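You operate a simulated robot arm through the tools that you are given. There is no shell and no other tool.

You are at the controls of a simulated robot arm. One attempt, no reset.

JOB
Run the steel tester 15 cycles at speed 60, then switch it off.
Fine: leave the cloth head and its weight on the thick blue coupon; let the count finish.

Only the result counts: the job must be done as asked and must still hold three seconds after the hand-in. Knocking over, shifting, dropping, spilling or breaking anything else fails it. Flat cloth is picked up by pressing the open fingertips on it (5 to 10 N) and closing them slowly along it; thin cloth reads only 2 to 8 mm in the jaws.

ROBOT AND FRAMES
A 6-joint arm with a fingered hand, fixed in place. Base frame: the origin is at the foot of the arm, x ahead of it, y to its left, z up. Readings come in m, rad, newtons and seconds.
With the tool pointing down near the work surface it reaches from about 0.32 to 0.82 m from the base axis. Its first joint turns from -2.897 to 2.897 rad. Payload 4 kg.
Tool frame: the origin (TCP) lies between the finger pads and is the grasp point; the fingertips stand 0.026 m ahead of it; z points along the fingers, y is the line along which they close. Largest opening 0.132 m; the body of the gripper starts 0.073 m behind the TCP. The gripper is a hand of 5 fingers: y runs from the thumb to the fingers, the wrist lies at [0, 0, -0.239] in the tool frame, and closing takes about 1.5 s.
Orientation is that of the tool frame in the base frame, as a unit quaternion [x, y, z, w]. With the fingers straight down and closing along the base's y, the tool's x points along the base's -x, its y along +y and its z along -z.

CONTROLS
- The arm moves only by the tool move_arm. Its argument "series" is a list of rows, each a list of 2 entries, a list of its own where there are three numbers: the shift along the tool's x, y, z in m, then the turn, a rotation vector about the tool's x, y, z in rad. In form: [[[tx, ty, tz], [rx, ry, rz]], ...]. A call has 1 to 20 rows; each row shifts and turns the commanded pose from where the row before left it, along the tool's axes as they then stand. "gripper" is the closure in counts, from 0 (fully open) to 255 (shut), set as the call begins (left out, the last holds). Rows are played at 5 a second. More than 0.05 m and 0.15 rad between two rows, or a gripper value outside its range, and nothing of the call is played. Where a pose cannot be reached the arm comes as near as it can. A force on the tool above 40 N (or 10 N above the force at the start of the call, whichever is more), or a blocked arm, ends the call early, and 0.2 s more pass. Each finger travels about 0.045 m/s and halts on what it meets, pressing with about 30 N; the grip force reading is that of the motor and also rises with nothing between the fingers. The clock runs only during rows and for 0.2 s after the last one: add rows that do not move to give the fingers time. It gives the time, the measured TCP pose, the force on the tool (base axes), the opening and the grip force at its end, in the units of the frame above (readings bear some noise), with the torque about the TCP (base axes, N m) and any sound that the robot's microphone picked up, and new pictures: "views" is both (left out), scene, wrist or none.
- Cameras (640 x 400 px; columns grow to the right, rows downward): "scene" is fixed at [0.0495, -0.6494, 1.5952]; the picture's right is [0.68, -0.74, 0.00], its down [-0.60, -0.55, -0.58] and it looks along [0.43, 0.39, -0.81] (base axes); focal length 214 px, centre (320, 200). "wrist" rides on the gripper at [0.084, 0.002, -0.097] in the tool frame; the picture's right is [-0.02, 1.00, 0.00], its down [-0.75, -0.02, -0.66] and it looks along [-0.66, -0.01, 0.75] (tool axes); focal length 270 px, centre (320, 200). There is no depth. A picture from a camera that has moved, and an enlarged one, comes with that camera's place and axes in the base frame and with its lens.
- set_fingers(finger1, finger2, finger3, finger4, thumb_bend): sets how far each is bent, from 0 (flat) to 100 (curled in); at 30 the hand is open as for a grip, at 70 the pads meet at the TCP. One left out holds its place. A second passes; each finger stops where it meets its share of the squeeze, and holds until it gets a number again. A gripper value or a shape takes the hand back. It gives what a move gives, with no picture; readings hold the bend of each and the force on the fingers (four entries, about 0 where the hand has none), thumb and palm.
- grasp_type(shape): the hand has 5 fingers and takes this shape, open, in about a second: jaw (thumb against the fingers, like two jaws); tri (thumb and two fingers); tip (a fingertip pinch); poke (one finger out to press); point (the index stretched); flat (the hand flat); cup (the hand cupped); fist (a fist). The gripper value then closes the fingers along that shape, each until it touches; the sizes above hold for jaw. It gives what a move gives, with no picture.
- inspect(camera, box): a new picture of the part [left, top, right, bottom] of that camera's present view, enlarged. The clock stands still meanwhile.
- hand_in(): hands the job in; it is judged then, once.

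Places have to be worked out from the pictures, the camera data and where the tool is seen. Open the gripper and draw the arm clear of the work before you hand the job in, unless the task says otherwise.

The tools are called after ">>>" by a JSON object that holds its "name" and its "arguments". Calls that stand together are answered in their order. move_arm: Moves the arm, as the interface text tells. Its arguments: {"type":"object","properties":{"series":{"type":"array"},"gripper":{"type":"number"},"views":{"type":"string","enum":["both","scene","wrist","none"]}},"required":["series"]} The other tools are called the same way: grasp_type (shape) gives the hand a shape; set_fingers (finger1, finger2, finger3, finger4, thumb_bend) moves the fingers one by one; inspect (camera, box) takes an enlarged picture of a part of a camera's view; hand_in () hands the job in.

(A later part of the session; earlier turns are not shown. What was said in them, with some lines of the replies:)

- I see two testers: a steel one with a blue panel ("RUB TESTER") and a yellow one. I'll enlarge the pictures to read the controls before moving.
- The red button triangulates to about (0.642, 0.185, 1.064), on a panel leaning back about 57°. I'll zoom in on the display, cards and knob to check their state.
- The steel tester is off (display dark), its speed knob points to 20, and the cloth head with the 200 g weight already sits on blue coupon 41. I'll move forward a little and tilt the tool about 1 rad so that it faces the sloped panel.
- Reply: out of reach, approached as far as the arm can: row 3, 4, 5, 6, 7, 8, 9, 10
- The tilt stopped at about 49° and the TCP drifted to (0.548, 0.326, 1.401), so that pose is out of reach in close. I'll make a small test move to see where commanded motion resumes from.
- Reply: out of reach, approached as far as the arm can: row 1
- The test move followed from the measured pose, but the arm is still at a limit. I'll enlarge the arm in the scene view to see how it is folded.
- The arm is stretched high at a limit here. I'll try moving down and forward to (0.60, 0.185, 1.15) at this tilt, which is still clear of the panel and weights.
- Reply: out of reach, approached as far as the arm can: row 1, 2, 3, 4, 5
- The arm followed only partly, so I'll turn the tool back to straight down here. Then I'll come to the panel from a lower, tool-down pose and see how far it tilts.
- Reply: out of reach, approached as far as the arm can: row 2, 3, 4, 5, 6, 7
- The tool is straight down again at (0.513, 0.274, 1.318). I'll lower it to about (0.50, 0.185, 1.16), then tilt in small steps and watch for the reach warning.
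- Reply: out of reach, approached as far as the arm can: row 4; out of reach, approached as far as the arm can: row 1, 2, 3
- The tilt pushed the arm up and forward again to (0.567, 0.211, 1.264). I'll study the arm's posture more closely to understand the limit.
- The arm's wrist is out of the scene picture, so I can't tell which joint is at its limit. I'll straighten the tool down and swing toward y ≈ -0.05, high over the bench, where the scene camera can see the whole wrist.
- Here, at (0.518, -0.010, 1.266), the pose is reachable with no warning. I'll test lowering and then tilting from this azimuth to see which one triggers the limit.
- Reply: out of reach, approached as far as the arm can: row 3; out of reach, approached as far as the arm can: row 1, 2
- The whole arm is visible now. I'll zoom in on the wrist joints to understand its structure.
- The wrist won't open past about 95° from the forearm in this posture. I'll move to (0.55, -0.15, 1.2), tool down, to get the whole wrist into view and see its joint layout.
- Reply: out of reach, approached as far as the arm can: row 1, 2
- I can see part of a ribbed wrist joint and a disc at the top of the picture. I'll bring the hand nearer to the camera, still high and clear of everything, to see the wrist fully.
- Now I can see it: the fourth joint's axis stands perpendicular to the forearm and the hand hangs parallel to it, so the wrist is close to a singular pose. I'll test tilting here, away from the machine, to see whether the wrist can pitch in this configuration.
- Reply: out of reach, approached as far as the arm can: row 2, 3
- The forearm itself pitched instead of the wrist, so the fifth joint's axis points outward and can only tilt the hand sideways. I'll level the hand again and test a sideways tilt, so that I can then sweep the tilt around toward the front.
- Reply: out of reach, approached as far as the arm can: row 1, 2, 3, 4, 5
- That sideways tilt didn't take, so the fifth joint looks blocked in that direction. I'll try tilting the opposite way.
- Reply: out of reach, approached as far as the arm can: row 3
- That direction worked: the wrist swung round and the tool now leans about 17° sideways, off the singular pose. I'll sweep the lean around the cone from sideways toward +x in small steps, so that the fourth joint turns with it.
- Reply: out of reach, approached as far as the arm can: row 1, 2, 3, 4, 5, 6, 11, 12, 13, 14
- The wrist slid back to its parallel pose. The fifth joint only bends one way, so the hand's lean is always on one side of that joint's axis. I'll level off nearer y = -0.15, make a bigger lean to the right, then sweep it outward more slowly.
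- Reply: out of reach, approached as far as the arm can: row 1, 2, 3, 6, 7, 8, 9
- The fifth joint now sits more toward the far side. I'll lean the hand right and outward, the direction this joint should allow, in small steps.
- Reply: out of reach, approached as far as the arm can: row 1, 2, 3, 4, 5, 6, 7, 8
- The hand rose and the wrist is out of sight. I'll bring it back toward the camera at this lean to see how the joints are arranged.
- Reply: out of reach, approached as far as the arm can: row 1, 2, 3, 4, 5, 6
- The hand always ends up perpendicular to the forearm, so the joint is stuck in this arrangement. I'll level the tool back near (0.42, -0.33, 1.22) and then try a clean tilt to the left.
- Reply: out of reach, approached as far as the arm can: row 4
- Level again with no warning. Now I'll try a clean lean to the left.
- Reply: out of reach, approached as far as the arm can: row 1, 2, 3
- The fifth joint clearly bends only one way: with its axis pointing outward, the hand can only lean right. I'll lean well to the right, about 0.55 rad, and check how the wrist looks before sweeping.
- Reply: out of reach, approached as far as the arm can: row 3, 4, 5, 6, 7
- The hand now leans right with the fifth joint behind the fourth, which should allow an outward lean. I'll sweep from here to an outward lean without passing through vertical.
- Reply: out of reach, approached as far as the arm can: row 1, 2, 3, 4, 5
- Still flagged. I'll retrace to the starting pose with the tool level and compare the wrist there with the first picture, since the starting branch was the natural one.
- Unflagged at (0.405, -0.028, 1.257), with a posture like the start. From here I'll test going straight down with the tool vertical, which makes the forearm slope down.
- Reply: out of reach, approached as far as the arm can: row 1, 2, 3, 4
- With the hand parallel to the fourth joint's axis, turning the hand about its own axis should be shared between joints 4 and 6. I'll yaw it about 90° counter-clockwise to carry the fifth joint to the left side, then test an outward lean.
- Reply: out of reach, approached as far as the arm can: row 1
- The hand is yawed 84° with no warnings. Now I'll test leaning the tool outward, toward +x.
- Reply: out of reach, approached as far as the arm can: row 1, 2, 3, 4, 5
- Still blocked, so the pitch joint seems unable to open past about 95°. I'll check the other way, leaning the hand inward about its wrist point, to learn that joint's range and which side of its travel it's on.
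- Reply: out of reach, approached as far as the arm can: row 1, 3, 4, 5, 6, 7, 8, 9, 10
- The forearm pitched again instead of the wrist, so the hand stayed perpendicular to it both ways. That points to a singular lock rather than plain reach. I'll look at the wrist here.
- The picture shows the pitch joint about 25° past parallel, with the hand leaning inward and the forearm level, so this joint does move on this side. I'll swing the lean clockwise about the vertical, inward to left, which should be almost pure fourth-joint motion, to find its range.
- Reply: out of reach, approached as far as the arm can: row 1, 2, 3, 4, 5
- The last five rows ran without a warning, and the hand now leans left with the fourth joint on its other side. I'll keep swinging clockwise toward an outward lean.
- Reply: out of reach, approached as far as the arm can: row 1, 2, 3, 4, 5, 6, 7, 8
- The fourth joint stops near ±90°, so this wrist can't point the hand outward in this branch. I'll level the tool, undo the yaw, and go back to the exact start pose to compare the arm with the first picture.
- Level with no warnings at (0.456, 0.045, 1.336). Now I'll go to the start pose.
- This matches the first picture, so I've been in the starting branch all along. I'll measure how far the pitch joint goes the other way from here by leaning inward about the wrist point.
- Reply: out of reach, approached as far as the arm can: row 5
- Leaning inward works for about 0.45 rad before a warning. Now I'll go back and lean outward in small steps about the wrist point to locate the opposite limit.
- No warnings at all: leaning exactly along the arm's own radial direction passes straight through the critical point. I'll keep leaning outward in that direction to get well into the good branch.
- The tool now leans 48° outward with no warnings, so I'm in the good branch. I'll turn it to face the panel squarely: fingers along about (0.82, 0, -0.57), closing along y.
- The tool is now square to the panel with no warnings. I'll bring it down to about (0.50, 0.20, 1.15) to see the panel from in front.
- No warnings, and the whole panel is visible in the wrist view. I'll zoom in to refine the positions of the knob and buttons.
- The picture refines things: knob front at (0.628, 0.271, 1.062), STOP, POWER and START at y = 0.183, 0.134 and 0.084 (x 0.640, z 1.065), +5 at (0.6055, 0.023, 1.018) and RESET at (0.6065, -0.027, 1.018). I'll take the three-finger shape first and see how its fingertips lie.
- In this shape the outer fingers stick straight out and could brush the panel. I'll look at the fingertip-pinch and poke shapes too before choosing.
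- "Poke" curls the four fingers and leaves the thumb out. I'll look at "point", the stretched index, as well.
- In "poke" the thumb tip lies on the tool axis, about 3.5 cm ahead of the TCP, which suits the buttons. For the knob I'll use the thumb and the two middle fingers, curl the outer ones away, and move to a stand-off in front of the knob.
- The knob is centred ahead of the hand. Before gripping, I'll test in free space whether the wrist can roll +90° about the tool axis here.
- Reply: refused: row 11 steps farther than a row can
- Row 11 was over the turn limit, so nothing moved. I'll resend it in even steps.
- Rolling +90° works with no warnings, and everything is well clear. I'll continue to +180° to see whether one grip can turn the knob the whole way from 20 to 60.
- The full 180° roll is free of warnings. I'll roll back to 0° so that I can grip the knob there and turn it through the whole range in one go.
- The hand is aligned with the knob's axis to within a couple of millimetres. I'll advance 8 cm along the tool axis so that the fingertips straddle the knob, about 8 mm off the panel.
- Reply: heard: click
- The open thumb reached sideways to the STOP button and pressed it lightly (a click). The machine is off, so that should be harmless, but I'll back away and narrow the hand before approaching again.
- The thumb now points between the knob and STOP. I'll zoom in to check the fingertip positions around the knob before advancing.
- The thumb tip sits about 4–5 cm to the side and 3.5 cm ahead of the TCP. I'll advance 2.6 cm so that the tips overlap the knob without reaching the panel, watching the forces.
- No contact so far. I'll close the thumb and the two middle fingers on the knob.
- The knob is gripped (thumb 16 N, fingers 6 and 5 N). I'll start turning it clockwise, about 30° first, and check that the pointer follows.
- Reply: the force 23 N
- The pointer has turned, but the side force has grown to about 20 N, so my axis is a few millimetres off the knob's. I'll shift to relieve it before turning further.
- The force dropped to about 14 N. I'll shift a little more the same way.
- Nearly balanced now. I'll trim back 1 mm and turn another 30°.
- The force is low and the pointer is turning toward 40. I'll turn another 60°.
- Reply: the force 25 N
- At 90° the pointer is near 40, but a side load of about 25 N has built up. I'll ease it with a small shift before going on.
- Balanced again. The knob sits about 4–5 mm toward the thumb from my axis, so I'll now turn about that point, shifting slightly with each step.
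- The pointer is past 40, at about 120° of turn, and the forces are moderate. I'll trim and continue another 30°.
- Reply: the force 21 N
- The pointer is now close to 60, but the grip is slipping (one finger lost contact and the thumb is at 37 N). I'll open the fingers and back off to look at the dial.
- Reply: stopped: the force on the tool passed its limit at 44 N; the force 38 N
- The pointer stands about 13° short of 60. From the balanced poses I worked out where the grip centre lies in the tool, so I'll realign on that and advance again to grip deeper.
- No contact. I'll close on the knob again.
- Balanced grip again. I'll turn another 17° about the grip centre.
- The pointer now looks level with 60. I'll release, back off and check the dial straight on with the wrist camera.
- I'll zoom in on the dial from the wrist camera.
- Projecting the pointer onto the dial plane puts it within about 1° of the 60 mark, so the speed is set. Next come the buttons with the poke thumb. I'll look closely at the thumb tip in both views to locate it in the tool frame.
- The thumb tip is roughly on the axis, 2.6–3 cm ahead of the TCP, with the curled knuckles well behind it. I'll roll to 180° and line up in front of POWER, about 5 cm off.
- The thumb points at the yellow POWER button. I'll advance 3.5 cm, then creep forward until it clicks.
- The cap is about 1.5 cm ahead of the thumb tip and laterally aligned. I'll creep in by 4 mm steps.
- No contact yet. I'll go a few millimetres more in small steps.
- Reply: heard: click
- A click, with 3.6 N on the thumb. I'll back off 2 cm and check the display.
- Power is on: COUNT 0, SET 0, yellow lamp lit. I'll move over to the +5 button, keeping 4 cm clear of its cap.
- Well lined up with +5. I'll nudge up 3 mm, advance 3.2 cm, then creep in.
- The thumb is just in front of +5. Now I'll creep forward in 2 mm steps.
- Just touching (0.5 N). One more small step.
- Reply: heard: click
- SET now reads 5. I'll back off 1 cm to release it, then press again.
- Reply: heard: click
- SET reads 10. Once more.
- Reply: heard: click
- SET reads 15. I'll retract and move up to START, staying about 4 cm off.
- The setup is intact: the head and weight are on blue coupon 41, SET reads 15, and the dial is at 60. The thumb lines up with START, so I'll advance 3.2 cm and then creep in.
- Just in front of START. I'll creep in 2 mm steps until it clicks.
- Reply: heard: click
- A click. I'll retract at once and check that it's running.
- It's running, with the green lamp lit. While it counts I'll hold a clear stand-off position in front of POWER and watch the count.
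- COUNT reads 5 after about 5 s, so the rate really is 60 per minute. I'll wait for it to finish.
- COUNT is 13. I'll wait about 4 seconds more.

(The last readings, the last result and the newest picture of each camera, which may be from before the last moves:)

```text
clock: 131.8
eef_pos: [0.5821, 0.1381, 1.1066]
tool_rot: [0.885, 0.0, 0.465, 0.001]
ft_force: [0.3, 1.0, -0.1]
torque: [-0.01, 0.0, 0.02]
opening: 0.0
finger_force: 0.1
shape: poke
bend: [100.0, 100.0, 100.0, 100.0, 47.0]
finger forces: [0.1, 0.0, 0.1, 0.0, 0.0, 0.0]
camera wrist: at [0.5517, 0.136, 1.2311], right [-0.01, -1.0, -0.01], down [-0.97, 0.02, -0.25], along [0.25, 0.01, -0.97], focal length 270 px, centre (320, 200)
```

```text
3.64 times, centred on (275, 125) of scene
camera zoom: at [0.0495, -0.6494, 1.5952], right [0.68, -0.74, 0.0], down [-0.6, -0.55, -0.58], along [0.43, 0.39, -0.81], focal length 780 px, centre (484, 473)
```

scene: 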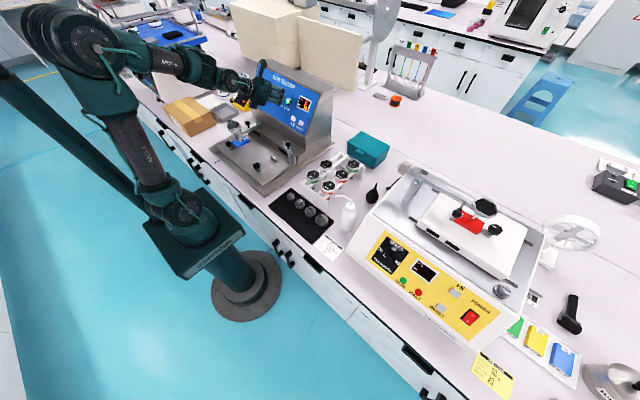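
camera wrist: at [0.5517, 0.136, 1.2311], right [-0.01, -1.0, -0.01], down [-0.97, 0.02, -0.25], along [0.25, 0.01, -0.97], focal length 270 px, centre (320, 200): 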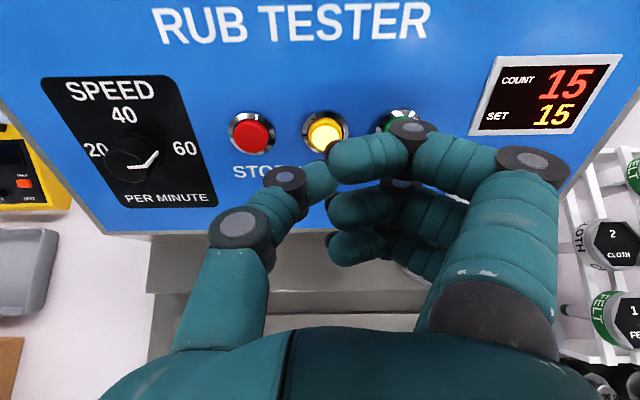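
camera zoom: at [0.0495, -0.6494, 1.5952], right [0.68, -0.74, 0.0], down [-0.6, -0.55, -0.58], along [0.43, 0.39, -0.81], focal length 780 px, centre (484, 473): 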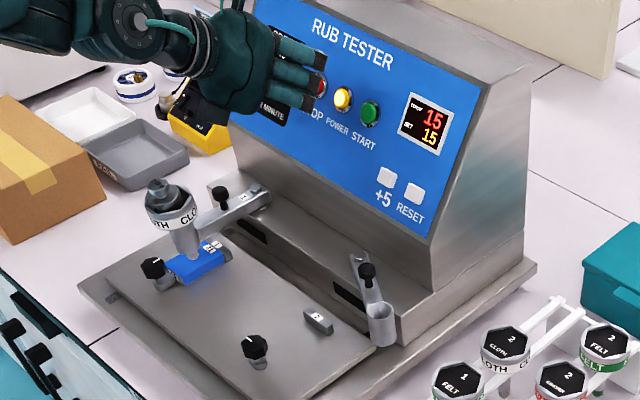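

COUNT is 15 of 15 and the green lamp is off: it has finished. Now I'll press POWER to switch the tester off, first advancing 3.6 cm.

>>> {"name": "move_arm", "arguments": {"series": [[[0, 0, 0.012], [0, 0, 0]], [[0, 0, 0.012], [0, 0, 0]], [[0, 0, 0.012], [0, 0, 0]], [[0, 0, 0], [0, 0, 0]]], "views": "none"}}

>>> {"name": "move_arm", "arguments": {"series": [[[0, 0, 0.002], [0, 0, 0]], [[0, 0, 0.002], [0, 0, 0]], [[0, 0, 0.002], [0, 0, 0]]], "views": "none"}}

```text
clock: 132.8
eef_pos: [0.6138, 0.1374, 1.0866]
tool_rot: [0.885, 0.0, 0.465, 0.001]
ft_force: [0.5, 0.2, 0.3]
torque: [-0.01, -0.02, -0.02]
opening: 0.0
finger_force: 0.0
shape: poke
bend: [100.0, 100.0, 100.0, 100.0, 47.0]
finger forces: [0.0, 0.1, 0.0, 0.0, 0.0, 0.0]
```

```text
clock: 133.7
eef_pos: [0.6191, 0.1377, 1.0834]
tool_rot: [0.886, -0.001, 0.465, 0.003]
ft_force: [-2.3, -1.3, 1.6]
torque: [0.02, 0.03, 0.0]
opening: 0.0
finger_force: 0.0
shape: poke
bend: [100.0, 100.0, 100.0, 100.0, 47.0]
finger forces: [0.1, 0.1, 0.1, 0.0, 2.7, 0.0]
heard: click
```

A click. I'll retract straight back and check that it's off.

>>> {"name": "move_arm", "arguments": {"series": [[[0, 0, -0.015], [0, 0, 0]], [[0, 0, -0.015], [0, 0, 0]], [[0, 0, -0.02], [0, 0, 0]], [[0, 0, -0.02], [0, 0, 0]], [[0, 0, 0], [0, 0, 0]]], "views": "both"}}

>>> {"name": "inspect", "arguments": {"camera": "scene", "box": [220, 70, 330, 180]}}

```text
clock: 134.8
eef_pos: [0.5615, 0.1348, 1.1224]
tool_rot: [0.886, -0.001, 0.464, 0.003]
ft_force: [-0.1, -0.4, 0.4]
torque: [0.0, -0.05, 0.0]
opening: 0.0
finger_force: 0.1
shape: poke
bend: [100.0, 100.0, 100.0, 100.0, 47.0]
finger forces: [0.0, 0.1, 0.0, 0.0, 0.1, 0.0]
camera wrist: at [0.5299, 0.1329, 1.2467], right [-0.01, -1.0, -0.01], down [-0.97, 0.02, -0.24], along [0.24, 0.01, -0.97], focal length 270 px, centre (320, 200)
```

scene: 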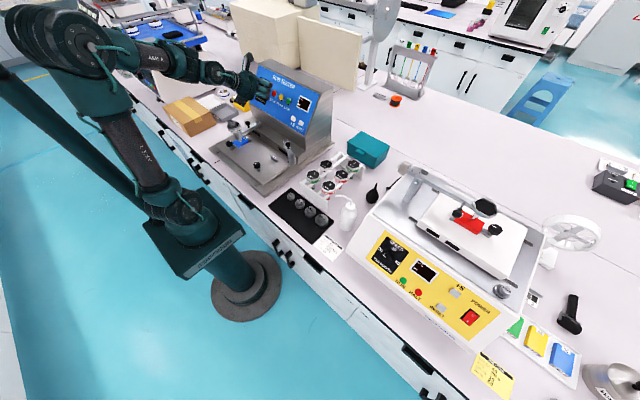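
wrist: 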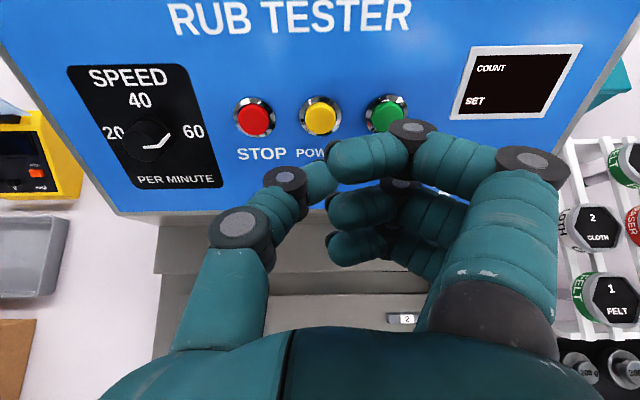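

```text
3.64 times, centred on (275, 125) of scene
camera zoom: at [0.0495, -0.6494, 1.5952], right [0.68, -0.74, 0.0], down [-0.6, -0.55, -0.58], along [0.43, 0.39, -0.81], focal length 780 px, centre (484, 473)
```

zoom: 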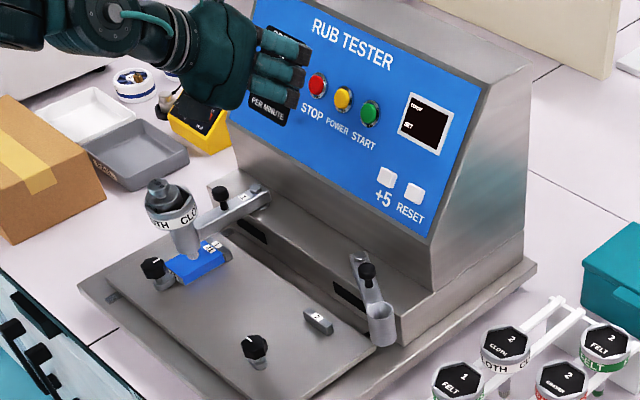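

The display and lamps are dark, so it's off, and the head and weight still rest on the blue coupon. I'll draw the arm back and up, then open the hand.

>>> {"name": "move_arm", "arguments": {"series": [[[0.02, 0, -0.03], [0, 0, 0]], [[0.03, 0, -0.03], [0, 0, 0]], [[0.04, 0, -0.02], [0, 0, 0]], [[0.04, 0, -0.01], [0, 0, 0]], [[0.04, 0, 0], [0, 0, 0]], [[0, 0, 0], [0, 0, 0]]], "views": "scene"}}

>>> {"name": "grasp_type", "arguments": {"shape": "jaw"}}

>>> {"name": "inspect", "arguments": {"camera": "scene", "box": [150, 40, 350, 240]}}

>>> {"name": "inspect", "arguments": {"camera": "scene", "box": [240, 70, 280, 95]}}

```text
clock: 136.2
eef_pos: [0.5812, 0.1369, 1.3117]
tool_rot: [0.886, -0.001, 0.464, 0.002]
ft_force: [-0.6, 0.5, 1.0]
torque: [0.01, 0.0, 0.01]
opening: 0.0
finger_force: 0.0
shape: poke
bend: [100.0, 100.0, 100.0, 100.0, 47.0]
finger forces: [0.0, 0.0, 0.0, 0.0, 0.0, 0.0]
```

scene: 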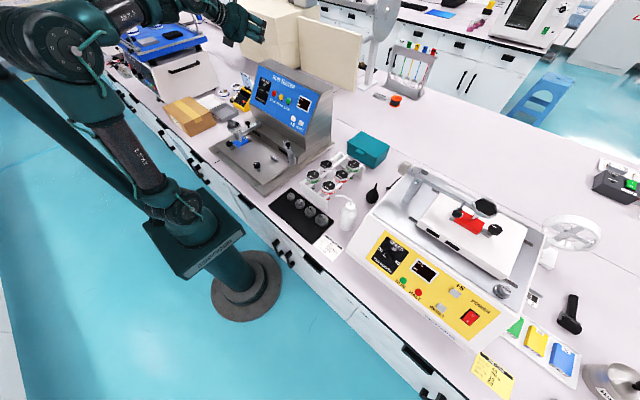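

```text
clock: 137.2
eef_pos: [0.5813, 0.136, 1.3114]
tool_rot: [0.886, 0.0, 0.464, 0.002]
ft_force: [0.6, -0.9, -0.2]
torque: [0.02, 0.0, 0.01]
opening: 0.1321
finger_force: 0.1
shape: jaw
bend: [30.0, 30.0, 30.0, 30.0, 30.0]
finger forces: [0.1, 0.0, 0.0, 0.0, 0.1, 0.0]
```

```text
2.00 times, centred on (250, 140) of scene
camera zoom: at [0.0495, -0.6494, 1.5952], right [0.68, -0.74, 0.0], down [-0.6, -0.55, -0.58], along [0.43, 0.39, -0.81], focal length 429 px, centre (460, 320)
```

zoom: 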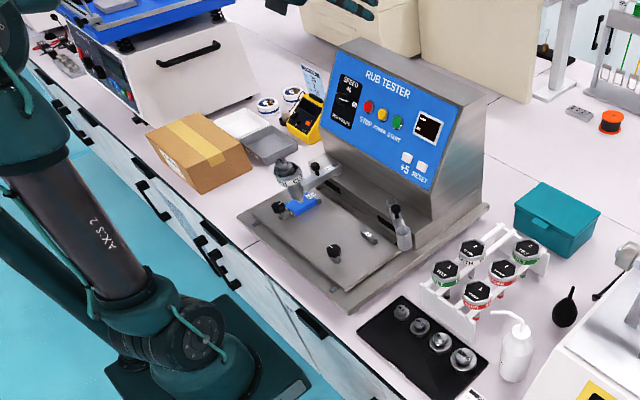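

```text
16.00 times, centred on (260, 82) of scene
camera zoom: at [0.0495, -0.6494, 1.5952], right [0.68, -0.74, 0.0], down [-0.6, -0.55, -0.58], along [0.43, 0.39, -0.81], focal length 3432 px, centre (1280, 2080)
```

zoom: 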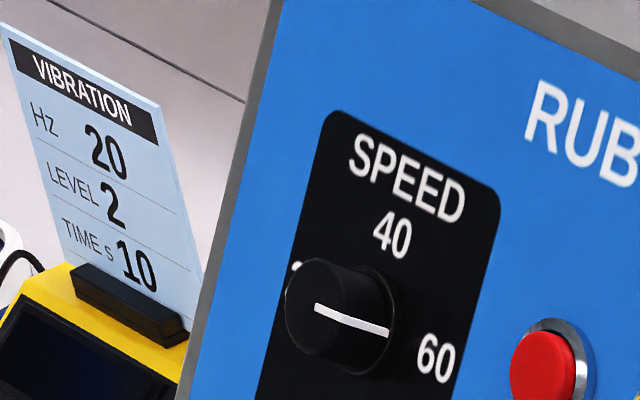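

The tester is off after 15 of 15 cycles at the 60 setting. The head and weight are on the blue coupon, nothing else has moved, and the hand is open and well clear, so I'm handing in.

>>> {"name": "hand_in", "arguments": {}}

```text
The job is handed in.
```

The steel tester ran its 15 cycles with the speed dial at 60 and is now switched off. The job is handed in; I got no result back beyond the confirmation.

- **Run:** the display showed COUNT 15 and SET 15 when it stopped on its own. About 5 cycles passed in the first 5 seconds, which matches 60 per minute.
- **Speed dial:** close-up measurements put the pointer 1 to 5° short of the 60 mark, at most about one unit of speed.
- **Off:** the display and lamps are dark after the last press of POWER.
- **Head and weight:** the cloth head and its weight are still on the blue coupon, and the other items on the bench look unmoved.
- **STOP touched once:** while I was lining up on the dial, before power was on, the thumb brushed STOP and it clicked. It had no visible effect on the later run.

The hand is open and clear of the bench.
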